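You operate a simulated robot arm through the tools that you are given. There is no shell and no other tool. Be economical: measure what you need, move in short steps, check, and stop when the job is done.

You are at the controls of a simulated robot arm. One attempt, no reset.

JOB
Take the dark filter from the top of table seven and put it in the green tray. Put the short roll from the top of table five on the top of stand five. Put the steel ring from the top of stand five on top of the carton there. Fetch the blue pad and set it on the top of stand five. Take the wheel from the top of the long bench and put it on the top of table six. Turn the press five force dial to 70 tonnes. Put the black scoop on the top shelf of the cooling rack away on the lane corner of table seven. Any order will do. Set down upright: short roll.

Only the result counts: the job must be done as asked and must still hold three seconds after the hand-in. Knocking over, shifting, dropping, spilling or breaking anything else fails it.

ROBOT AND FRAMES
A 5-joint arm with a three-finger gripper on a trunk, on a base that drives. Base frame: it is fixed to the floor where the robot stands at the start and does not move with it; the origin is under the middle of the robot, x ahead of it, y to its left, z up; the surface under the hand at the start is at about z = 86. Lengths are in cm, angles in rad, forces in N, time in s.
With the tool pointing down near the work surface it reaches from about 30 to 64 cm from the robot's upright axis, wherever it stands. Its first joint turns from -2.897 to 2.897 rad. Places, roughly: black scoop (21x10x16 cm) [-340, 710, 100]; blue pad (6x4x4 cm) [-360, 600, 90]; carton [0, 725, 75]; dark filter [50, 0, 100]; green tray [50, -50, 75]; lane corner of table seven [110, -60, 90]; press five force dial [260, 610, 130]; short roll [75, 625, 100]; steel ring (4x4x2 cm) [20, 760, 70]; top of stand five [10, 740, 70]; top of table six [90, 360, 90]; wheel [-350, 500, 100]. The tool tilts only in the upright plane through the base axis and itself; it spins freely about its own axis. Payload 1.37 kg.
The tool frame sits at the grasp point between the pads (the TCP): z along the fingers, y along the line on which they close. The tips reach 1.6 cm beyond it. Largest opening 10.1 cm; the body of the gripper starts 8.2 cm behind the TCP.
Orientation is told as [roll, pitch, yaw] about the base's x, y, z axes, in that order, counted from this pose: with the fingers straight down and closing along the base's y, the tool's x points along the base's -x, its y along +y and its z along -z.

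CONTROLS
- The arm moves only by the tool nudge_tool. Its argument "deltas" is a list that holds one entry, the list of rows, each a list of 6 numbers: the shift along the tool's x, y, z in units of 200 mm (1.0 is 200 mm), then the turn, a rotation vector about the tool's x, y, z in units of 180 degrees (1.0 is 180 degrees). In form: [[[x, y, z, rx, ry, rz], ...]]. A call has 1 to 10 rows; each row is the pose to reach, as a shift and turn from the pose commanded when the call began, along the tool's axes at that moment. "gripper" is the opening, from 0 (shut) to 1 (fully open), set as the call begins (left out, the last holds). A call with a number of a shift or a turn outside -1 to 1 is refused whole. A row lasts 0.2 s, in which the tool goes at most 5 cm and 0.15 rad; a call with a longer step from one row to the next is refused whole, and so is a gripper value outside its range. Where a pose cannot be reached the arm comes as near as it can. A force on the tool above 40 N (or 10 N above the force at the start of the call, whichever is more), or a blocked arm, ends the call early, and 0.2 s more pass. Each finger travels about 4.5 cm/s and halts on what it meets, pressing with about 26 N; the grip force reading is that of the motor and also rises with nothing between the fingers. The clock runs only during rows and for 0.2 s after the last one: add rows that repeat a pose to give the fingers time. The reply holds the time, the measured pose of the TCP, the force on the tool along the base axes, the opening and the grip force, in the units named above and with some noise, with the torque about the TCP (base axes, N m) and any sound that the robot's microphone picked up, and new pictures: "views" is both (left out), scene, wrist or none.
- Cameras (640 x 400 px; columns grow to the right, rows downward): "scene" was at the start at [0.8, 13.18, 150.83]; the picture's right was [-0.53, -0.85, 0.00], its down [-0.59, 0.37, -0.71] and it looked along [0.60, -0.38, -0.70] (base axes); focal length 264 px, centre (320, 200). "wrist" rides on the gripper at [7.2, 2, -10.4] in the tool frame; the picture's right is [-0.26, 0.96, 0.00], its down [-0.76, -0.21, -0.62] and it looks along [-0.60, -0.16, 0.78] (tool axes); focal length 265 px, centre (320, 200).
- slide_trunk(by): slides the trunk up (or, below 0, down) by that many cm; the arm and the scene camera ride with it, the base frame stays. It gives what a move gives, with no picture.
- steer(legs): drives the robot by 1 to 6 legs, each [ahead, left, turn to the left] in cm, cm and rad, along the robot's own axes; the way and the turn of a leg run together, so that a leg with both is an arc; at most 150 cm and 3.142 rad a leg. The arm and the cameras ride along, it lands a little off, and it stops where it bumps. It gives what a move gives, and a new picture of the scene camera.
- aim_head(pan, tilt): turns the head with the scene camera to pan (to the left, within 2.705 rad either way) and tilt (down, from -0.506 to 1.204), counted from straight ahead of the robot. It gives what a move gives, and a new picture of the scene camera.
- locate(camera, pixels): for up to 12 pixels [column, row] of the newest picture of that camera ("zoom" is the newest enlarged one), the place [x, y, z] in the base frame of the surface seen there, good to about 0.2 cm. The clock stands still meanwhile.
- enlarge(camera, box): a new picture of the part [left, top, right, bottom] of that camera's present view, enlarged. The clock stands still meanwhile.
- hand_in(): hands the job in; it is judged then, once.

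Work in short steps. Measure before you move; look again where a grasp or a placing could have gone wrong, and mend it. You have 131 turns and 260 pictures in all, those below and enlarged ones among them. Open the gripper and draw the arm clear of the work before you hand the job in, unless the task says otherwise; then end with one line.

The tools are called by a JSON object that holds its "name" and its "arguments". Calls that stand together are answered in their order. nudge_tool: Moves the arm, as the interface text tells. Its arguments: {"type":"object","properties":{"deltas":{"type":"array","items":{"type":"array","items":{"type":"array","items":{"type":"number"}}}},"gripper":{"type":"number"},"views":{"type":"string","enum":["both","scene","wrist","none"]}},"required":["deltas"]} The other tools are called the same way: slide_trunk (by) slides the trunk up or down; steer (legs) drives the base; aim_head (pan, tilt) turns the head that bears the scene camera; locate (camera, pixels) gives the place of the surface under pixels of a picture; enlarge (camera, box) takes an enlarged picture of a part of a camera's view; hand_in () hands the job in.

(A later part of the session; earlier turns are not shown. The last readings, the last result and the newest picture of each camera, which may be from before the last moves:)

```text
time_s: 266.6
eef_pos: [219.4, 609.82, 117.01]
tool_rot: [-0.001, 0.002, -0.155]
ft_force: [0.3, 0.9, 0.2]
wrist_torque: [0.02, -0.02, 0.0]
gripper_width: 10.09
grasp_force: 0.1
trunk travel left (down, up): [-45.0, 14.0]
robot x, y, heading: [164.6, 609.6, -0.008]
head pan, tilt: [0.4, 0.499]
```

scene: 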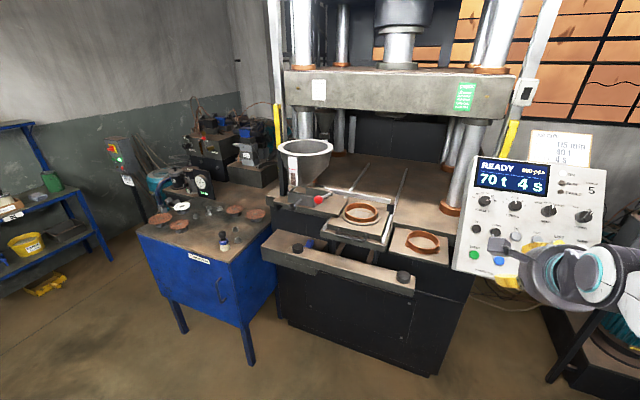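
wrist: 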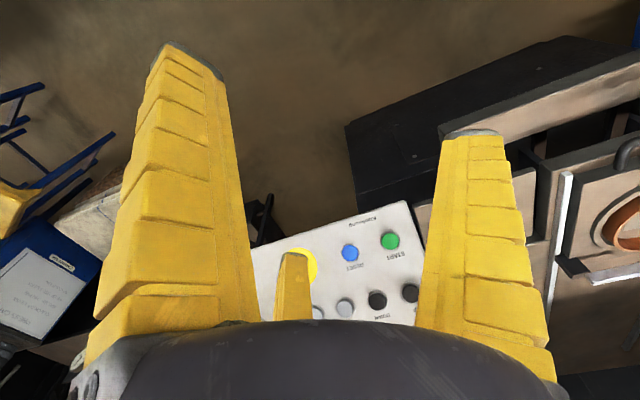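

Pulling the arm in, then driving out to the aisle and across to the wheel.

{"name": "nudge_tool", "arguments": {"deltas": [[[0.2, 0, 0, 0, 0, 0], [0.4, 0, 0, 0, 0, 0], [0.6, 0, 0, 0, 0, 0], [0.8, 0, 0, 0, 0, 0]]], "views": "none"}}

{"name": "steer", "arguments": {"legs": [[0, -74, 0], [-150, 0, 0], [-120, 0, 0], [0, 0, 3.14], [130, 38, 0]]}}

{"name": "aim_head", "arguments": {"pan": 0.0, "tilt": 0.6}}

```text
time_s: 267.6
eef_pos: [203.46, 612.26, 117.06]
tool_rot: [0.001, 0.001, -0.156]
ft_force: [-0.7, -0.1, 0.0]
wrist_torque: [-0.01, -0.05, 0.0]
gripper_width: 10.08
grasp_force: 0.1
trunk travel left (down, up): [-45.0, 14.0]
robot x, y, heading: [164.04, 609.35, -0.01]
head pan, tilt: [0.4, 0.499]
```

```text
time_s: 297.9
eef_pos: [-272.84, 495.04, 117.07]
tool_rot: [0.002, 0.0, 2.986]
ft_force: [-0.3, -0.5, 0.5]
wrist_torque: [0.0, -0.02, 0.01]
gripper_width: 10.06
grasp_force: 0.1
trunk travel left (down, up): [-45.0, 14.0]
robot x, y, heading: [-233.86, 498.18, 3.131]
head pan, tilt: [0.4, 0.499]
```

scene: 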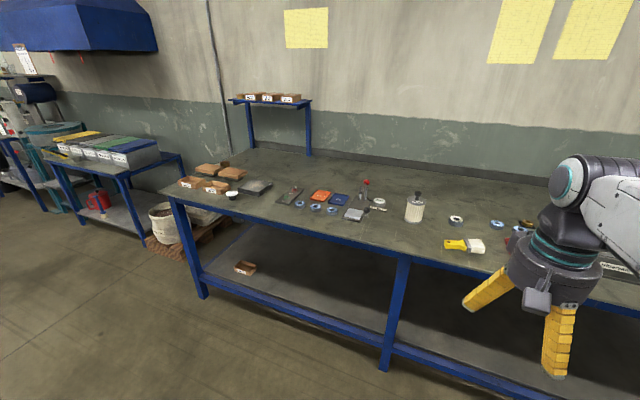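

```text
time_s: 298.8
eef_pos: [-272.78, 495.09, 117.13]
tool_rot: [0.0, 0.002, 2.987]
ft_force: [0.7, -0.5, 0.4]
wrist_torque: [-0.01, -0.01, -0.02]
gripper_width: 10.06
grasp_force: 0.0
trunk travel left (down, up): [-45.0, 14.0]
robot x, y, heading: [-233.49, 497.54, 3.133]
head pan, tilt: [0.0, 0.6]
```

scene: 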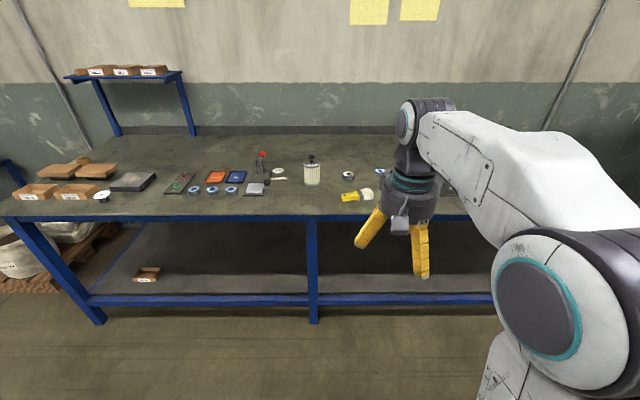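

Wheel at (348,175). Driving 58 cm ahead to working distance and hovering over it.

{"name": "steer", "arguments": {"legs": [[58, 0, 0.008]]}}

{"name": "nudge_tool", "arguments": {"deltas": [[[-0.15, 0, 0.1, 0, 0, 0], [-0.35, 0, 0.2, 0, 0, 0], [-0.55, 0, 0.3, 0, 0, 0], [-0.65, 0, 0.4, 0, 0, 0]]]}}

```text
time_s: 302.1
eef_pos: [-330.76, 495.69, 117.1]
tool_rot: [-0.002, 0.002, 2.985]
ft_force: [-0.1, 0.3, -0.4]
wrist_torque: [0.04, -0.02, 0.01]
gripper_width: 10.06
grasp_force: 0.0
trunk travel left (down, up): [-45.0, 14.0]
robot x, y, heading: [-291.99, 498.43, 3.131]
head pan, tilt: [0.0, 0.6]
```

scene: 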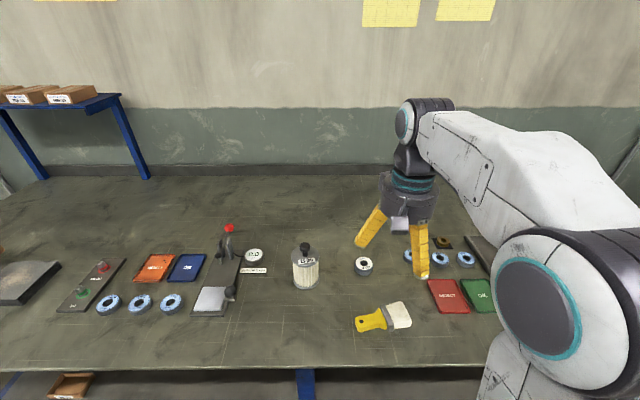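

```text
time_s: 303.1
eef_pos: [-343.54, 497.59, 108.89]
tool_rot: [0.0, -0.001, 2.985]
ft_force: [0.1, 0.2, -0.2]
wrist_torque: [-0.01, 0.01, 0.01]
gripper_width: 10.04
grasp_force: 0.0
trunk travel left (down, up): [-45.0, 14.0]
robot x, y, heading: [-291.78, 498.6, 3.132]
head pan, tilt: [0.0, 0.6]
```

scene: 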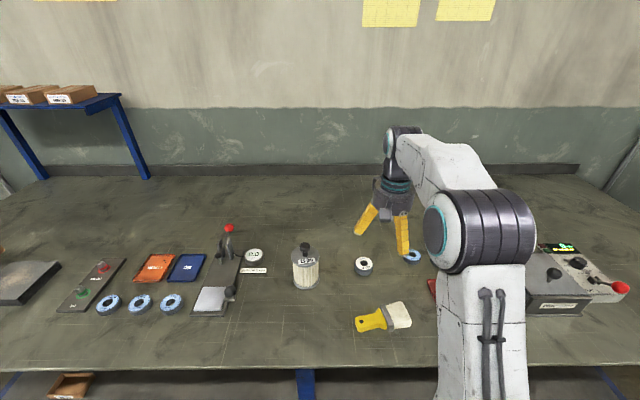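
wrist: 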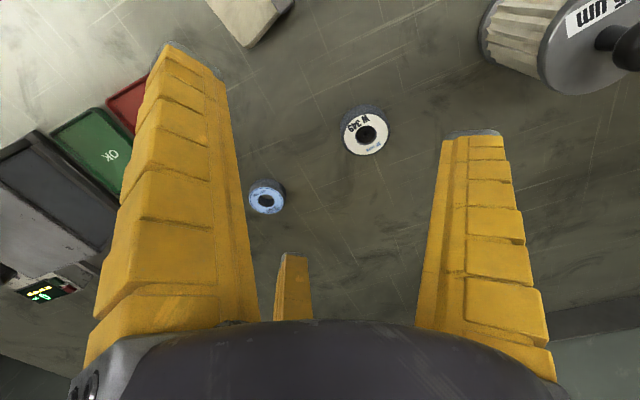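

Locating the wheel's rim in the wrist view.

{"name": "locate", "arguments": {"camera": "wrist", "pixels": [[344, 136], [388, 133], [366, 154], [365, 117], [366, 135], [363, 108], [268, 180]]}}

{"name": "enlarge", "arguments": {"camera": "wrist", "box": [330, 95, 400, 165]}}

```text
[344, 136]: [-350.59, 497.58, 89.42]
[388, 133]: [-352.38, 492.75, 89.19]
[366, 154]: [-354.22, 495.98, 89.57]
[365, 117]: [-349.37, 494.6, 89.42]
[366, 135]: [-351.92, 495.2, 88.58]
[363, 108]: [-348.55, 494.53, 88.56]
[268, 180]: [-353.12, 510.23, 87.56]
```

```text
5.71 times, centred on (365, 130) of wrist
```

zoom: 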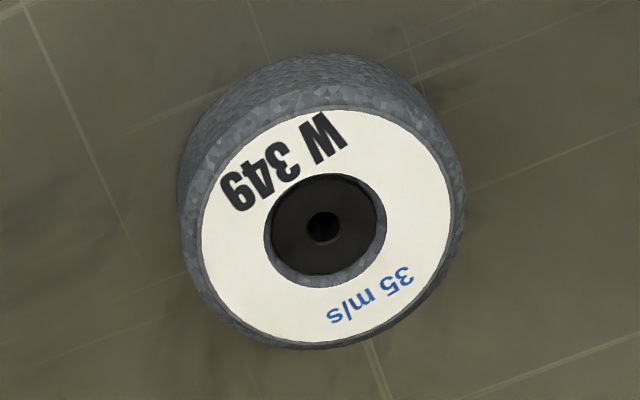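

Wheel centre (−351.6,495.25), 5 cm across, top 89.5. Moving over and down to z≈95.

{"name": "nudge_tool", "arguments": {"deltas": [[[-0.13, 0.06, 0.12, 0, 0, 0], [-0.26, 0.12, 0.24, 0, 0, 0], [-0.38, 0.178, 0.36, 0, 0, 0], [-0.38, 0.178, 0.5, 0, 0, 0], [-0.38, 0.178, 0.65, 0, 0, 0], [-0.38, 0.178, 0.69, 0, 0, 0], [-0.38, 0.178, 0.69, 0, 0, 0]]], "views": "wrist", "gripper": 0.9}}

{"name": "locate", "arguments": {"camera": "wrist", "pixels": [[320, 130], [285, 120], [360, 120], [320, 160], [320, 90]]}}

```text
time_s: 304.7
eef_pos: [-351.5, 495.28, 95.17]
tool_rot: [0.0, 0.0, 2.983]
ft_force: [0.0, -0.8, 0.0]
wrist_torque: [-0.02, 0.0, -0.01]
gripper_width: 9.2
grasp_force: 0.7
trunk travel left (down, up): [-45.0, 14.0]
robot x, y, heading: [-291.65, 498.21, 3.132]
head pan, tilt: [0.0, 0.6]
```

wrist: 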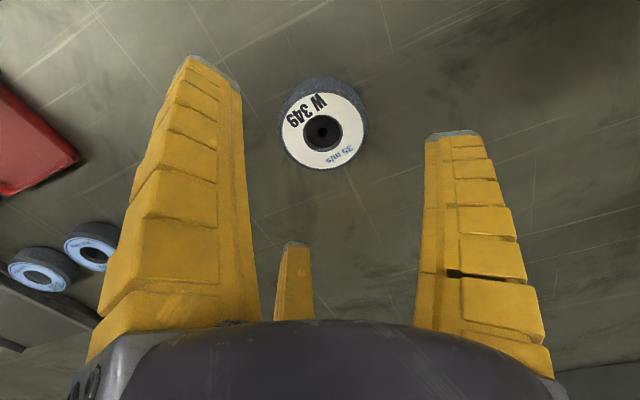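

```text
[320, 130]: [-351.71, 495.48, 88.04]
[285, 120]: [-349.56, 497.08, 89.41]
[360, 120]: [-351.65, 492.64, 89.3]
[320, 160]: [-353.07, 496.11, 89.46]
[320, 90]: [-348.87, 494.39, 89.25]
```

Centred. Lowering 6.5 cm, closing, and lifting a little.

{"name": "nudge_tool", "arguments": {"deltas": [[[0, 0, 0.12, 0, 0, 0], [0, 0, 0.24, 0, 0, 0], [0, 0, 0.3, 0, 0, 0], [0, 0, 0.325, 0, 0, 0], [0, 0, 0.325, 0, 0, 0]]], "views": "none"}}

{"name": "nudge_tool", "arguments": {"deltas": [[[0, 0, 0, 0, 0, 0], [0, 0, 0, 0, 0, 0], [0, 0, 0, 0, 0, 0], [0, 0, 0, 0, 0, 0], [0, 0, 0, 0, 0, 0], [0, 0, 0, 0, 0, 0]]], "gripper": 0, "views": "none"}}

{"name": "nudge_tool", "arguments": {"deltas": [[[0, 0, -0.1, 0, 0, 0], [0, 0, -0.25, 0, 0, 0], [0.1, 0, -0.4, 0, 0, 0], [0.25, 0, -0.55, 0, 0, 0], [0.4, 0, -0.7, 0, 0, 0], [0.6, 0, -0.8, 0, 0, 0], [0.8, 0, -0.9, 0, 0, 0]]], "views": "wrist"}}

```text
time_s: 305.9
eef_pos: [-351.58, 495.47, 88.73]
tool_rot: [-0.001, 0.004, 2.984]
ft_force: [0.2, -0.3, 0.2]
wrist_torque: [0.0, -0.03, -0.02]
gripper_width: 9.18
grasp_force: 1.0
trunk travel left (down, up): [-45.0, 14.0]
robot x, y, heading: [-291.74, 498.63, 3.135]
head pan, tilt: [0.0, 0.6]
```

```text
time_s: 307.3
eef_pos: [-351.55, 495.38, 88.75]
tool_rot: [0.0, 0.0, 2.984]
ft_force: [1.1, -0.3, 1.1]
wrist_torque: [0.02, 0.08, 0.04]
gripper_width: 5.61
grasp_force: 26.2
trunk travel left (down, up): [-45.0, 14.0]
robot x, y, heading: [-291.58, 498.13, 3.129]
head pan, tilt: [0.0, 0.6]
```

```text
time_s: 308.9
eef_pos: [-335.77, 492.8, 106.73]
tool_rot: [-0.001, 0.002, 2.984]
ft_force: [0.7, 0.8, -1.1]
wrist_torque: [-0.02, 0.0, -0.02]
gripper_width: 5.6
grasp_force: 25.9
trunk travel left (down, up): [-45.0, 14.0]
robot x, y, heading: [-291.84, 498.47, 3.133]
head pan, tilt: [0.0, 0.6]
```

wrist: 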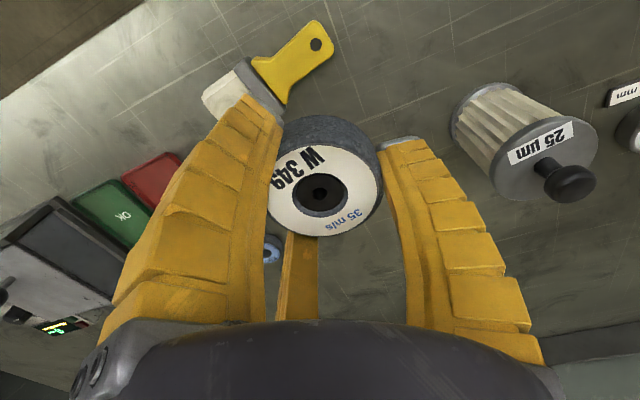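

Wheel held. Driving back to the aisle and looking at table six for a free spot.

{"name": "steer", "arguments": {"legs": [[-150, 0, 0], [0, 0, -3.13], [75, 0, 0]]}}

{"name": "aim_head", "arguments": {"pan": -0.6, "tilt": 0.45}}

```text
time_s: 327.3
eef_pos: [-23.36, 506.73, 106.71]
tool_rot: [0.002, 0.002, -0.129]
ft_force: [0.8, 0.4, -1.4]
wrist_torque: [-0.01, 0.0, -0.01]
gripper_width: 5.63
grasp_force: 26.4
trunk travel left (down, up): [-45.0, 14.0]
robot x, y, heading: [-67.52, 500.33, 0.021]
head pan, tilt: [0.0, 0.6]
```

scene: 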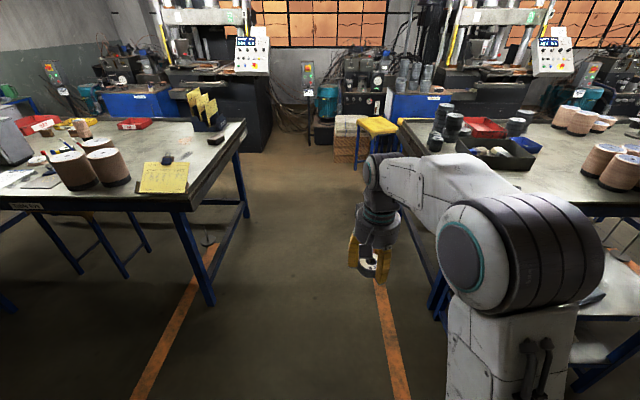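

```text
time_s: 328.3
eef_pos: [-23.37, 506.83, 106.75]
tool_rot: [-0.001, 0.003, -0.133]
ft_force: [0.7, 0.0, -1.8]
wrist_torque: [0.02, 0.01, -0.02]
gripper_width: 5.6
grasp_force: 26.0
trunk travel left (down, up): [-45.0, 14.0]
robot x, y, heading: [-67.48, 499.95, 0.017]
head pan, tilt: [-0.6, 0.45]
```

scene: 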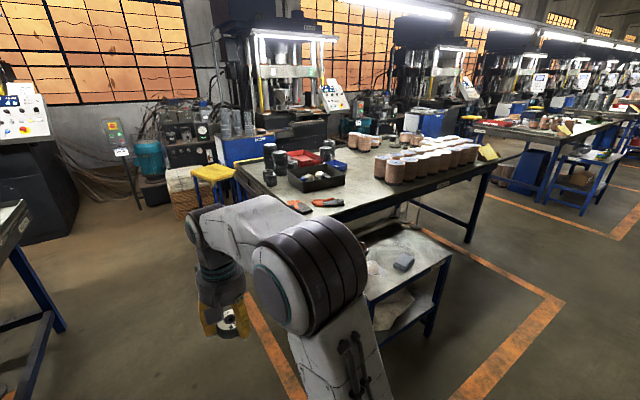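

Enlarging table six's near end and locating free places.

{"name": "enlarge", "arguments": {"camera": "scene", "box": [220, 120, 420, 240]}}

{"name": "locate", "arguments": {"camera": "scene", "pixels": [[242, 180], [310, 218], [300, 207], [328, 203], [348, 180], [365, 195], [385, 190], [375, 172], [320, 178], [268, 190], [390, 260], [405, 262]]}}

```text
3.20 times, centred on (320, 180) of scene
```

zoom: 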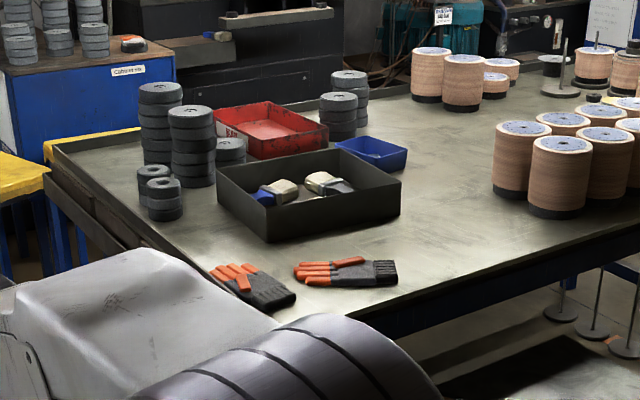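

```text
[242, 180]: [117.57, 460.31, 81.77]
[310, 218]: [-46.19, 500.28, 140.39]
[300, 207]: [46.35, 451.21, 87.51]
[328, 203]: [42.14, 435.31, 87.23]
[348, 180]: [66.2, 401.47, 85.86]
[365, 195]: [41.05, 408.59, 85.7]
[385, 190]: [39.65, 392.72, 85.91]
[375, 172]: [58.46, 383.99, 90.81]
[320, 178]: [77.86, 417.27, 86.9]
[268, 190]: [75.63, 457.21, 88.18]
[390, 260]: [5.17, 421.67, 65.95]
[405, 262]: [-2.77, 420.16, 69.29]
```

Checking the spot between the gloves and the wheel stacks near the north edge.

{"name": "locate", "arguments": {"camera": "zoom", "pixels": [[190, 250], [165, 215], [200, 265], [215, 220], [240, 255], [290, 300], [300, 265], [160, 240], [345, 235], [395, 265], [410, 240], [130, 215]]}}

```text
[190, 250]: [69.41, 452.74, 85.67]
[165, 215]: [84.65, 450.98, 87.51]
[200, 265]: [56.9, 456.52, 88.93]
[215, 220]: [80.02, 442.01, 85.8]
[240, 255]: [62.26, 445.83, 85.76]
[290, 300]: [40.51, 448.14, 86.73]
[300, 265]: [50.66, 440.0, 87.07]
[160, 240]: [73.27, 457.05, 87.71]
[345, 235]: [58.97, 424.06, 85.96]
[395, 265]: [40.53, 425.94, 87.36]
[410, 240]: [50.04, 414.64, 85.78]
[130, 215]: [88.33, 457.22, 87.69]
```

Free spot ≈(69,446). Approaching from the north: driving to (69,512) and turning to face the table.

{"name": "steer", "arguments": {"legs": [[136, 12, -0.017], [0, 0, -1.571]]}}

{"name": "aim_head", "arguments": {"pan": 0.0, "tilt": 0.75}}

```text
time_s: 338.9
eef_pos: [76.47, 471.06, 106.74]
tool_rot: [0.001, 0.002, -1.683]
ft_force: [0.3, 0.0, -1.4]
wrist_torque: [0.02, 0.01, 0.01]
gripper_width: 5.61
grasp_force: 25.5
trunk travel left (down, up): [-45.0, 14.0]
robot x, y, heading: [69.51, 514.9, -1.537]
head pan, tilt: [-0.6, 0.45]
```

scene: 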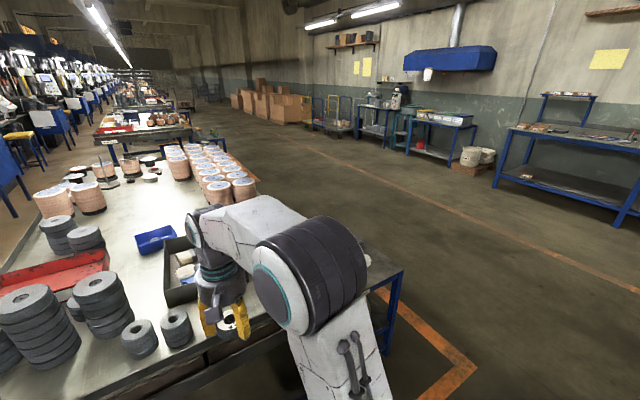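

```text
time_s: 339.9
eef_pos: [76.44, 471.04, 106.85]
tool_rot: [-0.001, 0.001, -1.682]
ft_force: [-0.3, 0.5, -0.8]
wrist_torque: [0.0, -0.01, 0.0]
gripper_width: 5.62
grasp_force: 25.9
trunk travel left (down, up): [-45.0, 14.0]
robot x, y, heading: [68.76, 514.44, -1.537]
head pan, tilt: [0.0, 0.75]
```

scene: 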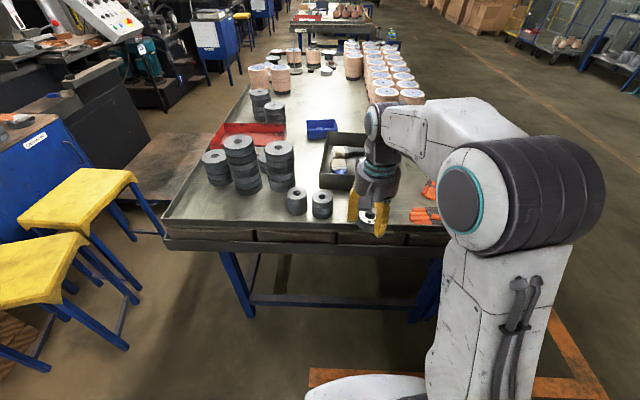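

Locating the open strip of table top in front of the stacks and by the gripper.

{"name": "locate", "arguments": {"camera": "scene", "pixels": [[256, 214], [230, 205], [300, 228], [345, 212], [400, 218], [415, 215], [322, 205], [297, 203], [340, 188], [350, 232], [205, 205], [395, 205]]}}

{"name": "enlarge", "arguments": {"camera": "scene", "box": [160, 120, 460, 260]}}

```text
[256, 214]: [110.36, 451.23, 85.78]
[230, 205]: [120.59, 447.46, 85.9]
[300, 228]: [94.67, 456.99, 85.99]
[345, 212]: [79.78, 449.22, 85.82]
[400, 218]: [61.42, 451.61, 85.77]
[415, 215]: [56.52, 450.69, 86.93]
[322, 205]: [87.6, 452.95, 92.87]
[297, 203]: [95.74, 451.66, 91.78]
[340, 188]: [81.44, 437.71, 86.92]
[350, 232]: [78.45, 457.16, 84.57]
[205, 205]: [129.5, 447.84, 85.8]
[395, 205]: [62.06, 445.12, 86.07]
```

```text
2.13 times, centred on (310, 190) of scene
```

zoom: 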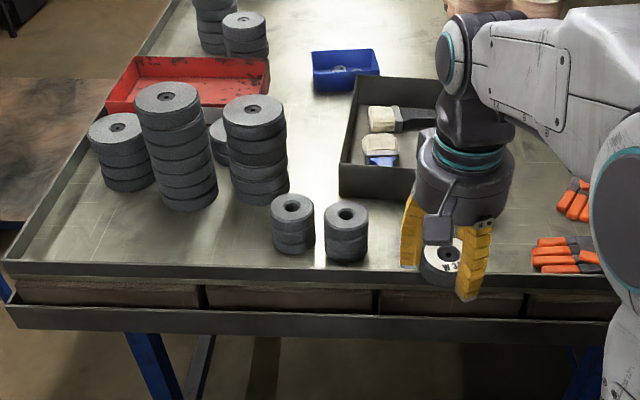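

Free spot (71,447). Driving 8 cm ahead, then moving over it and down to z≈96.

{"name": "steer", "arguments": {"legs": [[8, 0, 0]]}}

{"name": "nudge_tool", "arguments": {"deltas": [[[-0.15, -0.04, 0, 0, 0, 0], [-0.35, -0.08, 0.05, 0, 0, 0], [-0.55, -0.12, 0.15, 0, 0, 0], [-0.7, -0.16, 0.25, 0, 0, 0], [-0.827, -0.195, 0.4, 0, 0, 0], [-0.827, -0.195, 0.52, 0, 0, 0], [-0.827, -0.195, 0.52, 0, 0, 0]]]}}

```text
time_s: 340.9
eef_pos: [76.68, 462.91, 106.68]
tool_rot: [0.0, 0.001, -1.683]
ft_force: [-0.9, -1.0, -1.2]
wrist_torque: [0.02, 0.02, 0.02]
gripper_width: 5.6
grasp_force: 26.2
trunk travel left (down, up): [-45.0, 14.0]
robot x, y, heading: [69.43, 507.09, -1.533]
head pan, tilt: [0.0, 0.75]
```

scene: 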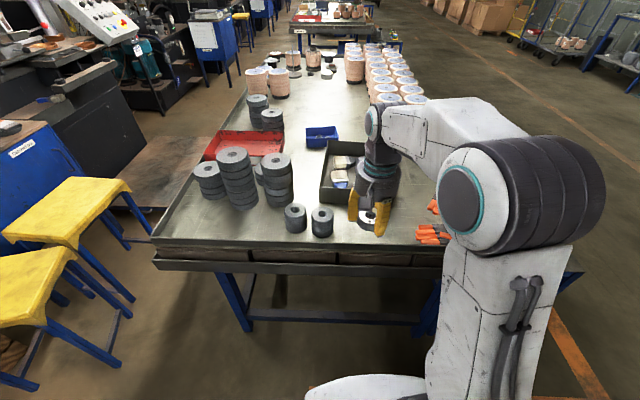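

```text
time_s: 342.6
eef_pos: [70.74, 447.16, 96.38]
tool_rot: [0.0, 0.001, -1.684]
ft_force: [1.0, -0.2, -1.5]
wrist_torque: [0.03, -0.01, 0.01]
gripper_width: 5.6
grasp_force: 26.3
trunk travel left (down, up): [-45.0, 14.0]
robot x, y, heading: [69.07, 506.9, -1.535]
head pan, tilt: [0.0, 0.75]
```

scene: 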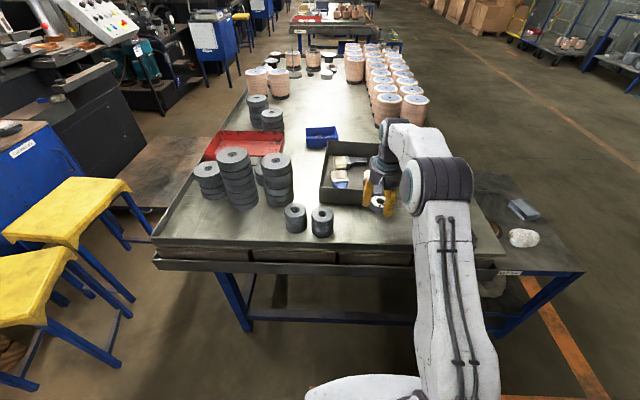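
wrist: 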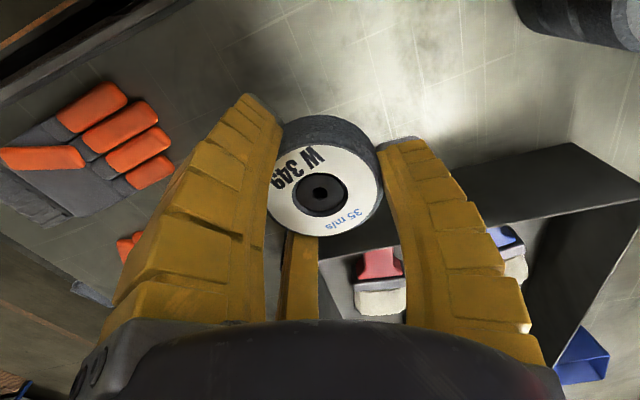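

Checking clearance to the black tray wall and the glove.

{"name": "locate", "arguments": {"camera": "wrist", "pixels": [[470, 218], [335, 260], [572, 146], [170, 175], [460, 175], [330, 262], [590, 180], [300, 235]]}}

```text
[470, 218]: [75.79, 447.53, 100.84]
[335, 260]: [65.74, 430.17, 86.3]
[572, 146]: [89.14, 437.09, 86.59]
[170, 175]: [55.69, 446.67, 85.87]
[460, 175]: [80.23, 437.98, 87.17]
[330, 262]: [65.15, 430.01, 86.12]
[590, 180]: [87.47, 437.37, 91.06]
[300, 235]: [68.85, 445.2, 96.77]
```

Shifting 1.5 cm away from the tray and lowering to z≈88.

{"name": "nudge_tool", "arguments": {"deltas": [[[0.07, 0, 0.1, 0, 0, 0], [0.07, 0, 0.25, 0, 0, 0], [0.07, 0, 0.35, 0, 0, 0], [0.07, 0, 0.395, 0, 0, 0], [0.07, 0, 0.415, 0, 0, 0], [0.07, 0, 0.428, 0, 0, 0]]], "views": "none"}}

```text
time_s: 343.9
eef_pos: [70.98, 448.41, 87.79]
tool_rot: [0.0, 0.0, -1.685]
ft_force: [0.0, 0.8, 2.0]
wrist_torque: [-0.07, 0.07, -0.02]
gripper_width: 5.62
grasp_force: 26.1
trunk travel left (down, up): [-45.0, 14.0]
robot x, y, heading: [69.4, 506.86, -1.534]
head pan, tilt: [0.0, 0.75]
```

Touching (+2 N). Opening to 0.75 and lifting away.

{"name": "nudge_tool", "arguments": {"deltas": [[[0, 0, 0, 0, 0, 0], [0, 0, 0, 0, 0, 0], [0, 0, 0, 0, 0, 0], [0, 0, 0, 0, 0, 0]]], "gripper": 0.75, "views": "none"}}

{"name": "nudge_tool", "arguments": {"deltas": [[[0, 0, -0.1, 0, 0, 0], [0, 0, -0.3, 0, 0, 0], [0, 0, -0.5, 0, 0, 0], [0.1, 0, -0.7, 0, 0, 0], [0.25, 0, -0.85, 0, 0, 0], [0.4, 0, -1, 0, 0, 0], [0.6, 0, -1, 0, 0, 0]]]}}

```text
time_s: 344.9
eef_pos: [71.12, 448.47, 87.77]
tool_rot: [0.0, 0.002, -1.685]
ft_force: [-0.7, -0.1, 0.2]
wrist_torque: [0.01, 0.0, -0.01]
gripper_width: 7.82
grasp_force: 1.8
trunk travel left (down, up): [-45.0, 14.0]
robot x, y, heading: [69.37, 507.04, -1.539]
head pan, tilt: [0.0, 0.75]
```

```text
time_s: 346.6
eef_pos: [72.52, 460.67, 107.85]
tool_rot: [0.0, 0.002, -1.685]
ft_force: [-1.0, 0.5, -0.5]
wrist_torque: [-0.03, -0.04, 0.0]
gripper_width: 7.82
grasp_force: 2.1
trunk travel left (down, up): [-45.0, 14.0]
robot x, y, heading: [69.18, 507.13, -1.533]
head pan, tilt: [0.0, 0.75]
```

scene: 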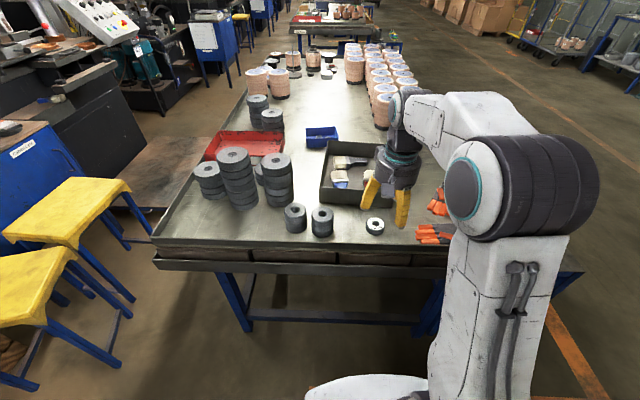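
wrist: 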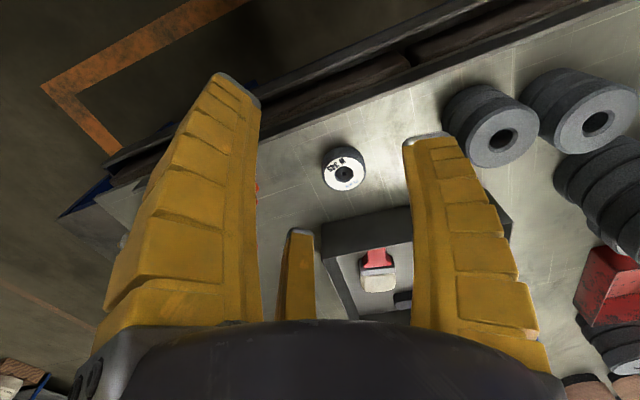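

Wheel is on table six. Now to the cooling rack for the scoop.

{"name": "steer", "arguments": {"legs": [[-14, 0, 0], [0, 0, -1.605], [150, 0, 0], [100, -95, 0], [62, -95, 0]]}}

{"name": "aim_head", "arguments": {"pan": 0.0, "tilt": 0.6}}

```text
time_s: 370.6
eef_pos: [-282.95, 717.08, 107.75]
tool_rot: [0.0, 0.001, 2.969]
ft_force: [0.0, -0.8, 0.8]
wrist_torque: [0.01, 0.0, 0.0]
gripper_width: 7.85
grasp_force: 1.6
trunk travel left (down, up): [-45.0, 14.0]
robot x, y, heading: [-236.33, 717.68, 3.122]
head pan, tilt: [0.0, 0.75]
```

scene: 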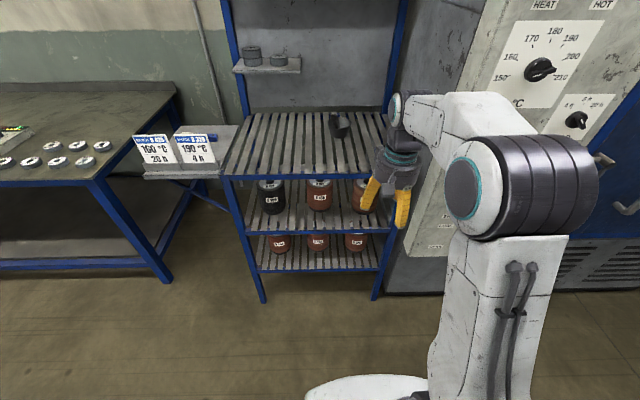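

```text
time_s: 371.3
eef_pos: [-282.92, 717.05, 107.88]
tool_rot: [0.001, 0.002, 2.97]
ft_force: [0.6, -0.7, 0.0]
wrist_torque: [0.02, -0.03, 0.02]
gripper_width: 7.84
grasp_force: 1.8
trunk travel left (down, up): [-45.0, 14.0]
robot x, y, heading: [-236.43, 717.39, 3.119]
head pan, tilt: [0.0, 0.6]
```

scene: 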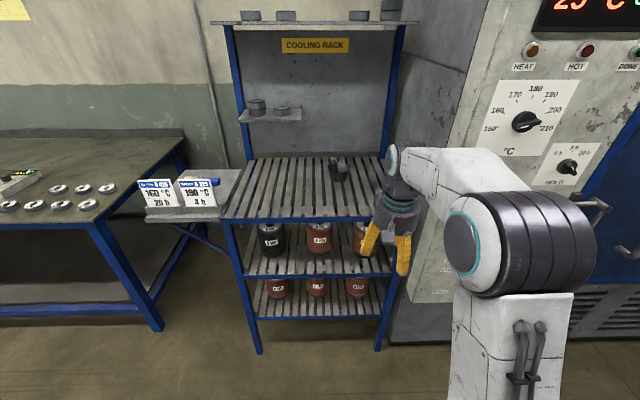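

Scoop at (339,168). Enlarging and locating it, the shelf front, and the oven's protrusions.

{"name": "enlarge", "arguments": {"camera": "scene", "box": [300, 140, 380, 200]}}

{"name": "locate", "arguments": {"camera": "scene", "pixels": [[337, 160], [333, 163], [338, 178], [344, 170], [226, 217], [372, 218], [400, 35], [300, 110], [410, 290], [520, 122], [600, 208], [370, 165]]}}

```text
6.67 times, centred on (340, 170) of scene
```

zoom: 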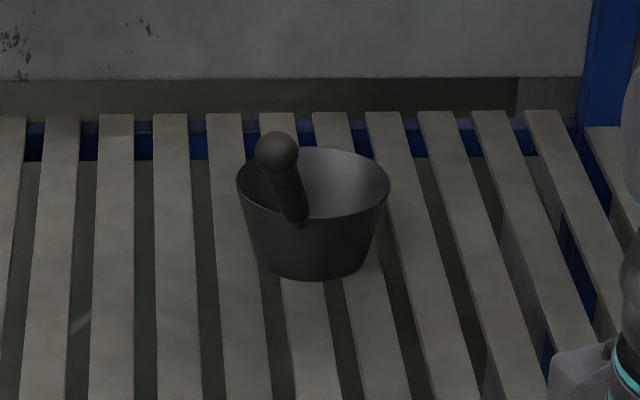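

```text
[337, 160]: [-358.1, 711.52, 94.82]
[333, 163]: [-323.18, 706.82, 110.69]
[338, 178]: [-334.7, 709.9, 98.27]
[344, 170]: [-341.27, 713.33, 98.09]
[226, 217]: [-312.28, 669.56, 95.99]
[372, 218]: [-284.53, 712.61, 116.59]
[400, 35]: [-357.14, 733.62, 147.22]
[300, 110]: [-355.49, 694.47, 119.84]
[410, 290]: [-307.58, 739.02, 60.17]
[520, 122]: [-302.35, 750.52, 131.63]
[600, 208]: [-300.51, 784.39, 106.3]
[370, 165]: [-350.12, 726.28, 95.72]
```

The scoop's handle slopes up toward (−323,707,110.7). I'll retract the tool, and drive so the robot lies on the handle's line: about (−278,696).

{"name": "nudge_tool", "arguments": {"deltas": [[[0.15, 0, -0.15, 0, 0, 0], [0.3, 0, -0.3, 0, 0, 0], [0.45, 0, -0.45, 0, 0, 0], [0.55, 0, -0.55, 0, 0, 0]]], "views": "none", "gripper": 1}}

{"name": "steer", "arguments": {"legs": [[38, 20, 0]]}}

{"name": "enlarge", "arguments": {"camera": "scene", "box": [270, 150, 470, 300]}}

```text
time_s: 372.3
eef_pos: [-272.12, 715.3, 118.99]
tool_rot: [0.0, 0.002, 2.969]
ft_force: [-0.4, 0.0, 0.8]
wrist_torque: [0.01, 0.04, 0.02]
gripper_width: 10.05
grasp_force: 0.0
trunk travel left (down, up): [-45.0, 14.0]
robot x, y, heading: [-236.65, 717.83, 3.118]
head pan, tilt: [0.0, 0.6]
```

```text
time_s: 375.0
eef_pos: [-311.44, 695.97, 118.92]
tool_rot: [0.001, 0.001, 2.977]
ft_force: [0.3, 0.5, 0.0]
wrist_torque: [-0.05, -0.01, -0.01]
gripper_width: 10.09
grasp_force: 0.1
trunk travel left (down, up): [-45.0, 14.0]
robot x, y, heading: [-275.35, 698.72, 3.129]
head pan, tilt: [0.0, 0.6]
```

scene: 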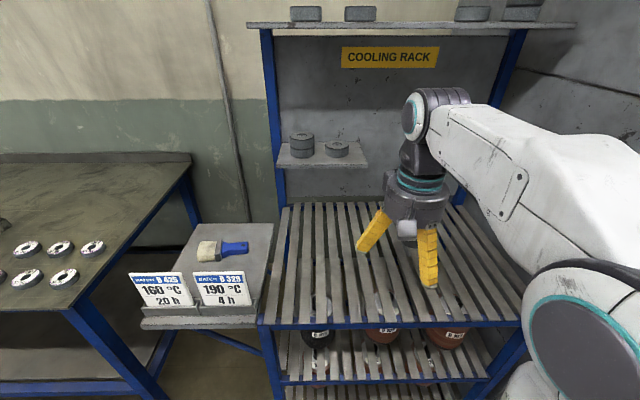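

```text
2.67 times, centred on (370, 225) of scene
```

zoom: 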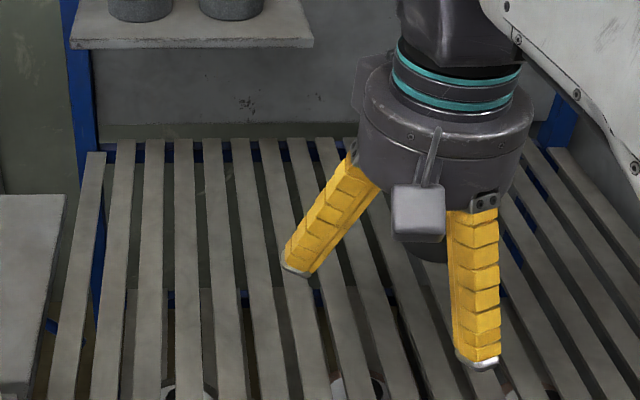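

The arm hides the scoop; taking a wrist view.

{"name": "nudge_tool", "arguments": {"deltas": [[[0, 0, 0, 0, 0, 0]]], "views": "wrist"}}

```text
time_s: 375.4
eef_pos: [-311.27, 695.92, 119.11]
tool_rot: [0.001, 0.002, 2.977]
ft_force: [-0.4, 0.1, -0.2]
wrist_torque: [0.0, 0.01, 0.01]
gripper_width: 10.05
grasp_force: 0.0
trunk travel left (down, up): [-45.0, 14.0]
robot x, y, heading: [-275.49, 698.6, 3.128]
head pan, tilt: [0.0, 0.6]
```

wrist: 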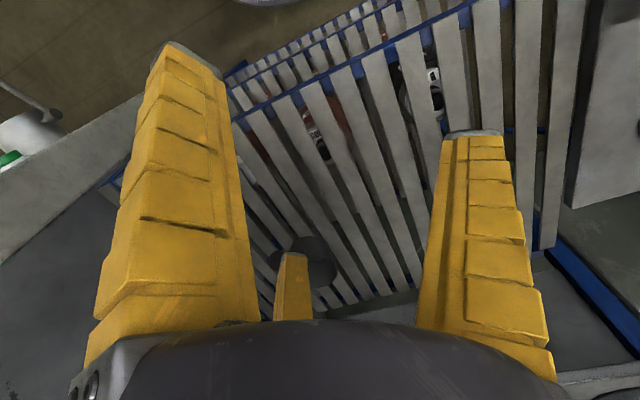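

Moving to a standoff on the handle's line and tilting the tool 0.75 rad forward so it points along the handle.

{"name": "nudge_tool", "arguments": {"deltas": [[[-0.06, -0.11, -0.01, 0, 0, 0], [-0.12, -0.22, -0.02, 0, 0, 0], [-0.18, -0.33, -0.03, 0, 0, 0], [-0.235, -0.437, -0.035, 0, 0, 0], [-0.235, -0.437, -0.035, 0, -0.045, 0], [-0.235, -0.437, -0.035, 0, -0.09, 0], [-0.235, -0.437, -0.035, 0, -0.135, 0], [-0.235, -0.437, -0.035, 0, -0.18, 0], [-0.235, -0.437, -0.035, 0, -0.225, 0], [-0.235, -0.437, -0.035, 0, -0.239, 0]]]}}

```text
time_s: 377.6
eef_pos: [-314.65, 704.59, 119.74]
tool_rot: [-0.005, -0.75, 2.976]
ft_force: [0.3, -0.6, -0.4]
wrist_torque: [0.0, -0.02, 0.01]
gripper_width: 10.09
grasp_force: 0.0
out of reach, approached as far as the arm can: row 8, 9, 10
trunk travel left (down, up): [-45.0, 14.0]
robot x, y, heading: [-275.6, 698.34, 3.126]
head pan, tilt: [0.0, 0.6]
```

scene: 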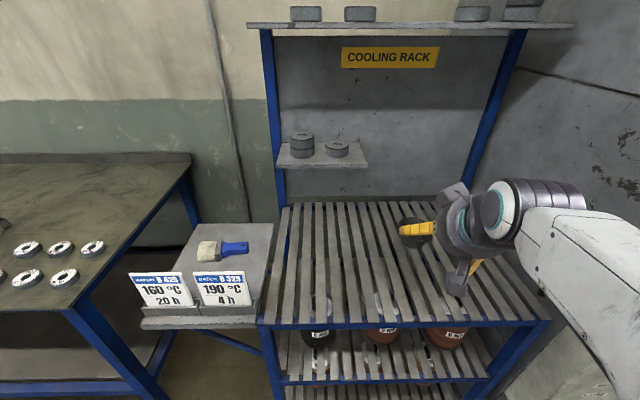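
wrist: 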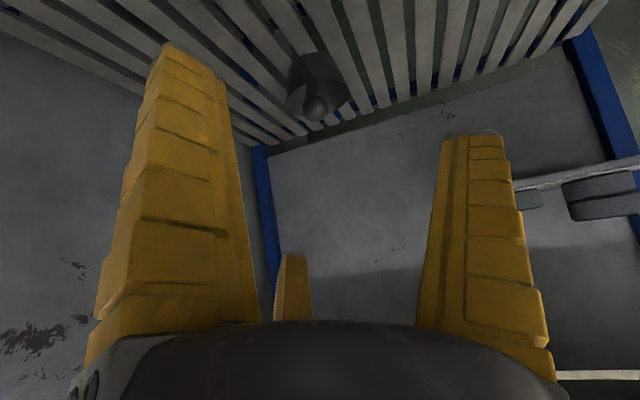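

Now the handle's ball is at (317,107) in the wrist view. Enlarging and locating handle points.

{"name": "enlarge", "arguments": {"camera": "wrist", "box": [270, 40, 370, 130]}}

{"name": "locate", "arguments": {"camera": "zoom", "pixels": [[298, 295], [298, 270], [240, 290], [355, 290], [298, 240], [298, 215], [298, 190], [300, 330], [180, 260], [470, 310]]}}

```text
4.44 times, centred on (320, 85) of wrist
```

zoom: 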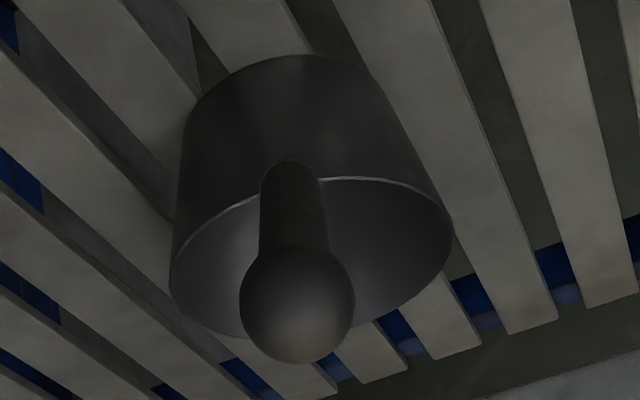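

```text
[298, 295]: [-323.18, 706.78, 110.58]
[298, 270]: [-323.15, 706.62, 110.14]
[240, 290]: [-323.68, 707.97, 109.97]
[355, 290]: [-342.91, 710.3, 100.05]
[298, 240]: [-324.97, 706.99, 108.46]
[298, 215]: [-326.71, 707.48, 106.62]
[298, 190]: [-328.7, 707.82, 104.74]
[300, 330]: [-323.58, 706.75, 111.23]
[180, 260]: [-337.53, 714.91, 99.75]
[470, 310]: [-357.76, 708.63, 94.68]
```

Handle axis runs 45° down through (−325.5,707.1,109) to the cup. Advancing along it so the rod is gripped just behind the ball, TCP at (−326.4,707.3,108).

{"name": "nudge_tool", "arguments": {"deltas": [[[-0.041, -0.037, 0.1, 0, 0, 0], [-0.041, -0.037, 0.25, 0, 0, 0], [-0.041, -0.037, 0.4, 0, 0, 0], [-0.041, -0.037, 0.5, 0, 0, 0]]], "gripper": 0.75, "views": "wrist"}}

```text
time_s: 378.6
eef_pos: [-321.95, 705.97, 112.92]
tool_rot: [-0.011, -0.748, 2.976]
ft_force: [-0.2, 0.0, 0.7]
wrist_torque: [-0.01, -0.01, 0.0]
gripper_width: 7.81
grasp_force: 1.9
out of reach, approached as far as the arm can: row 1, 2, 3, 4
trunk travel left (down, up): [-45.0, 14.0]
robot x, y, heading: [-275.63, 698.37, 3.126]
head pan, tilt: [0.0, 0.6]
```

wrist: 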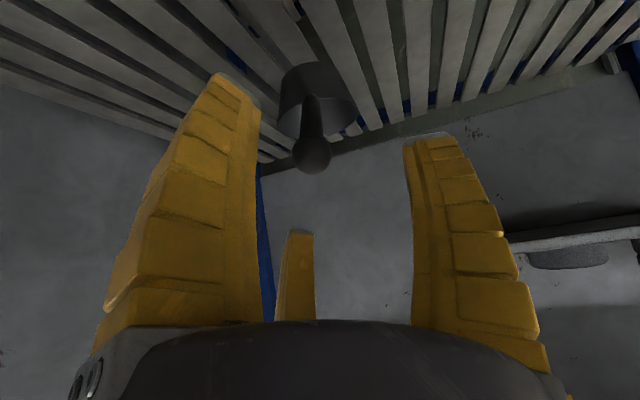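

Ball is ahead on axis at (312,155). Advancing the remaining 6.7 cm.

{"name": "nudge_tool", "arguments": {"deltas": [[[0, -0.015, 0.08, 0, 0, 0], [0, -0.025, 0.16, 0, 0, 0], [0, -0.025, 0.24, 0, 0, 0], [0, -0.025, 0.3, 0, 0, 0], [0, -0.025, 0.336, 0, 0, 0], [0, -0.025, 0.336, 0, 0, 0]]]}}

```text
time_s: 380.0
eef_pos: [-326.42, 706.99, 108.07]
tool_rot: [-0.01, -0.749, 2.974]
ft_force: [-0.5, 0.0, 0.8]
wrist_torque: [0.03, -0.01, 0.01]
gripper_width: 7.81
grasp_force: 2.0
out of reach, approached as far as the arm can: row 2, 3, 4
trunk travel left (down, up): [-45.0, 14.0]
robot x, y, heading: [-275.36, 698.62, 3.127]
head pan, tilt: [0.0, 0.6]
```

scene: 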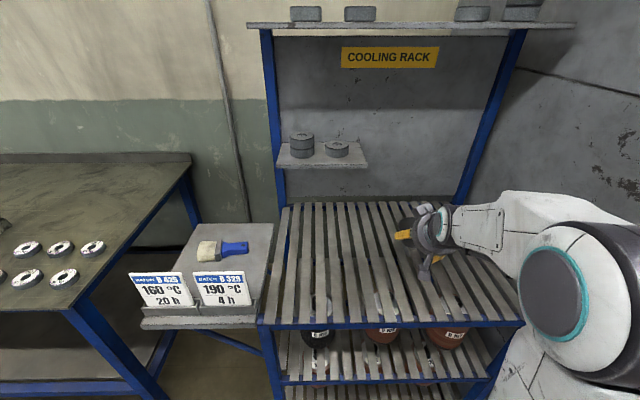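
wrist: 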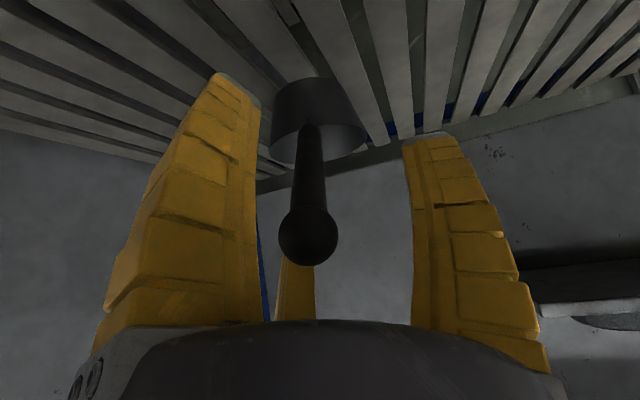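

Rod between the jaws, ball inside the hand. Closing.

{"name": "nudge_tool", "arguments": {"deltas": [[[0, 0, 0, 0, 0, 0], [0, 0, 0, 0, 0, 0], [0, 0, 0, 0, 0, 0], [0, 0, 0, 0, 0, 0], [0, 0, 0, 0, 0, 0], [0, 0, 0, 0, 0, 0], [0, 0, 0, 0, 0, 0]]], "gripper": 0}}

```text
time_s: 381.6
eef_pos: [-326.31, 706.9, 108.01]
tool_rot: [-0.011, -0.751, 2.976]
ft_force: [0.5, -0.6, 2.0]
wrist_torque: [-0.12, 0.07, 0.11]
gripper_width: 1.41
grasp_force: 26.0
trunk travel left (down, up): [-45.0, 14.0]
robot x, y, heading: [-275.43, 698.54, 3.123]
head pan, tilt: [0.0, 0.6]
```

scene: 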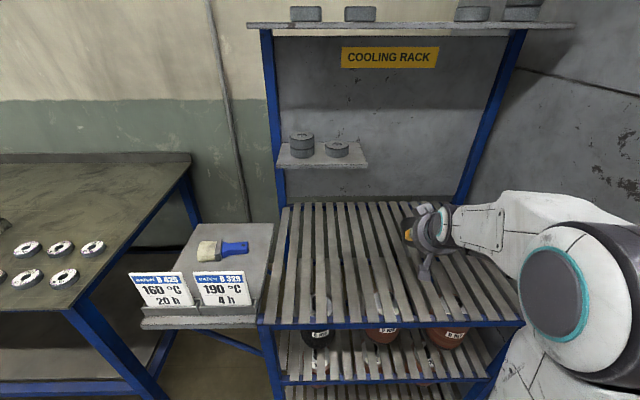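
wrist: 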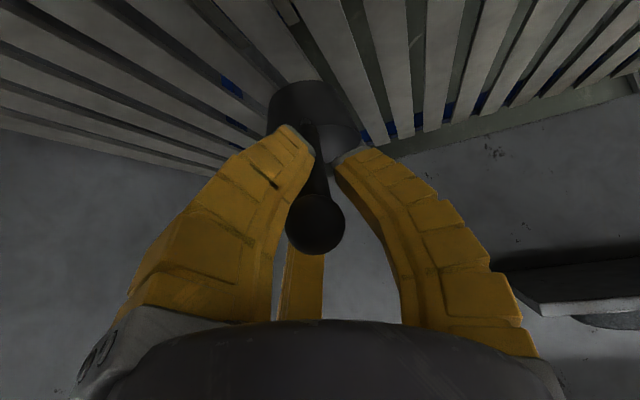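

Gripped the rod (1.4 cm). Lifting straight up with the trunk.

{"name": "slide_trunk", "arguments": {"by": 3}}

{"name": "slide_trunk", "arguments": {"by": 9}}

{"name": "nudge_tool", "arguments": {"deltas": [[[0, 0, 0, 0, 0, 0]]]}}

```text
time_s: 382.3
eef_pos: [-326.41, 706.82, 110.95]
tool_rot: [-0.008, -0.749, 2.977]
ft_force: [0.4, 0.9, -1.6]
wrist_torque: [-0.05, -0.14, -0.02]
gripper_width: 1.43
grasp_force: 25.8
trunk travel left (down, up): [-48.0, 11.0]
robot x, y, heading: [-275.91, 698.34, 3.124]
head pan, tilt: [0.0, 0.6]
```

```text
time_s: 383.6
eef_pos: [-326.45, 706.91, 120.02]
tool_rot: [-0.011, -0.75, 2.976]
ft_force: [-0.3, -1.4, -2.7]
wrist_torque: [-0.04, -0.13, -0.02]
gripper_width: 1.43
grasp_force: 26.0
trunk travel left (down, up): [-57.0, 2.0]
robot x, y, heading: [-275.14, 698.5, 3.125]
head pan, tilt: [0.0, 0.6]
```

```text
time_s: 384.0
eef_pos: [-326.36, 706.86, 120.05]
tool_rot: [-0.01, -0.749, 2.977]
ft_force: [0.5, 0.9, -1.3]
wrist_torque: [-0.06, -0.13, 0.07]
gripper_width: 1.4
grasp_force: 26.1
trunk travel left (down, up): [-57.0, 2.0]
robot x, y, heading: [-275.57, 698.68, 3.125]
head pan, tilt: [0.0, 0.6]
```

scene: 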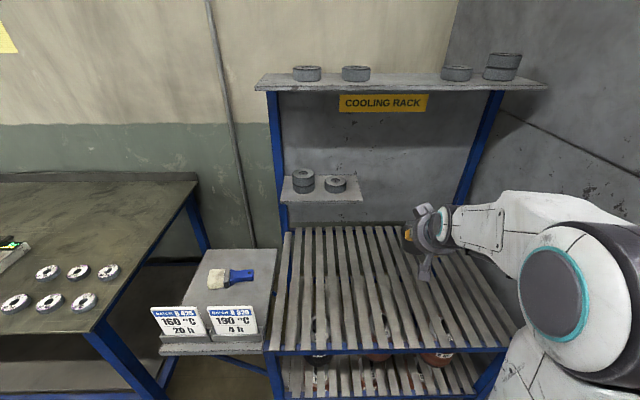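
wrist: 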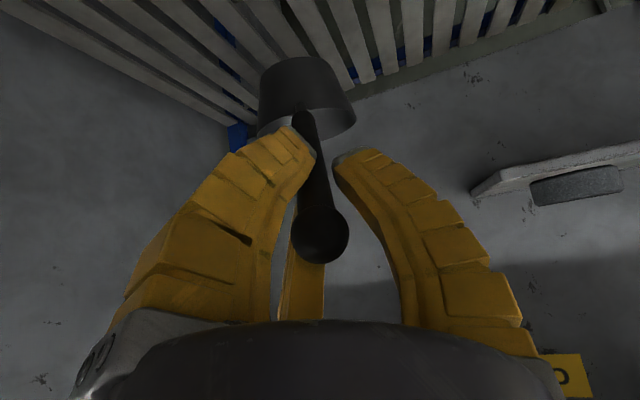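

Scoop lifted and held. Backing out, then driving the aisle south to table seven.

{"name": "steer", "arguments": {"legs": [[-130, 0, 0.015], [0, 150, 0], [0, 150, 0], [0, 150, 0], [0, 150, 0], [0, 100, 0]]}}

{"name": "aim_head", "arguments": {"pan": 1.6, "tilt": 0.35}}

```text
time_s: 423.8
eef_pos: [-215.37, -3.88, 120.07]
tool_rot: [-0.01, -0.748, 2.989]
ft_force: [0.0, -0.4, -0.9]
wrist_torque: [-0.03, -0.09, -0.04]
gripper_width: 1.06
grasp_force: 25.8
trunk travel left (down, up): [-57.0, 2.0]
robot x, y, heading: [-164.17, -11.58, 3.14]
head pan, tilt: [0.0, 0.6]
```

scene: 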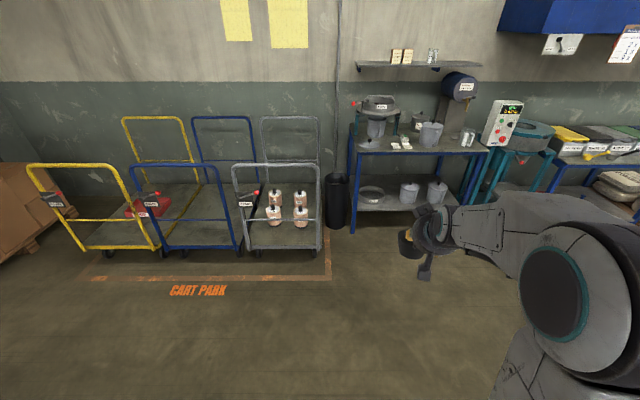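

```text
time_s: 425.4
eef_pos: [-215.42, -3.91, 119.94]
tool_rot: [-0.01, -0.75, 2.989]
ft_force: [-0.3, 0.6, -0.1]
wrist_torque: [-0.01, -0.12, 0.0]
gripper_width: 1.03
grasp_force: 25.6
trunk travel left (down, up): [-57.0, 2.0]
robot x, y, heading: [-164.38, -11.33, 3.138]
head pan, tilt: [1.6, 0.351]
```

scene: 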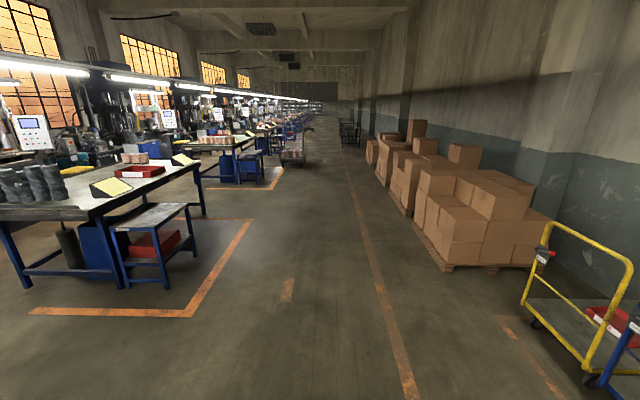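

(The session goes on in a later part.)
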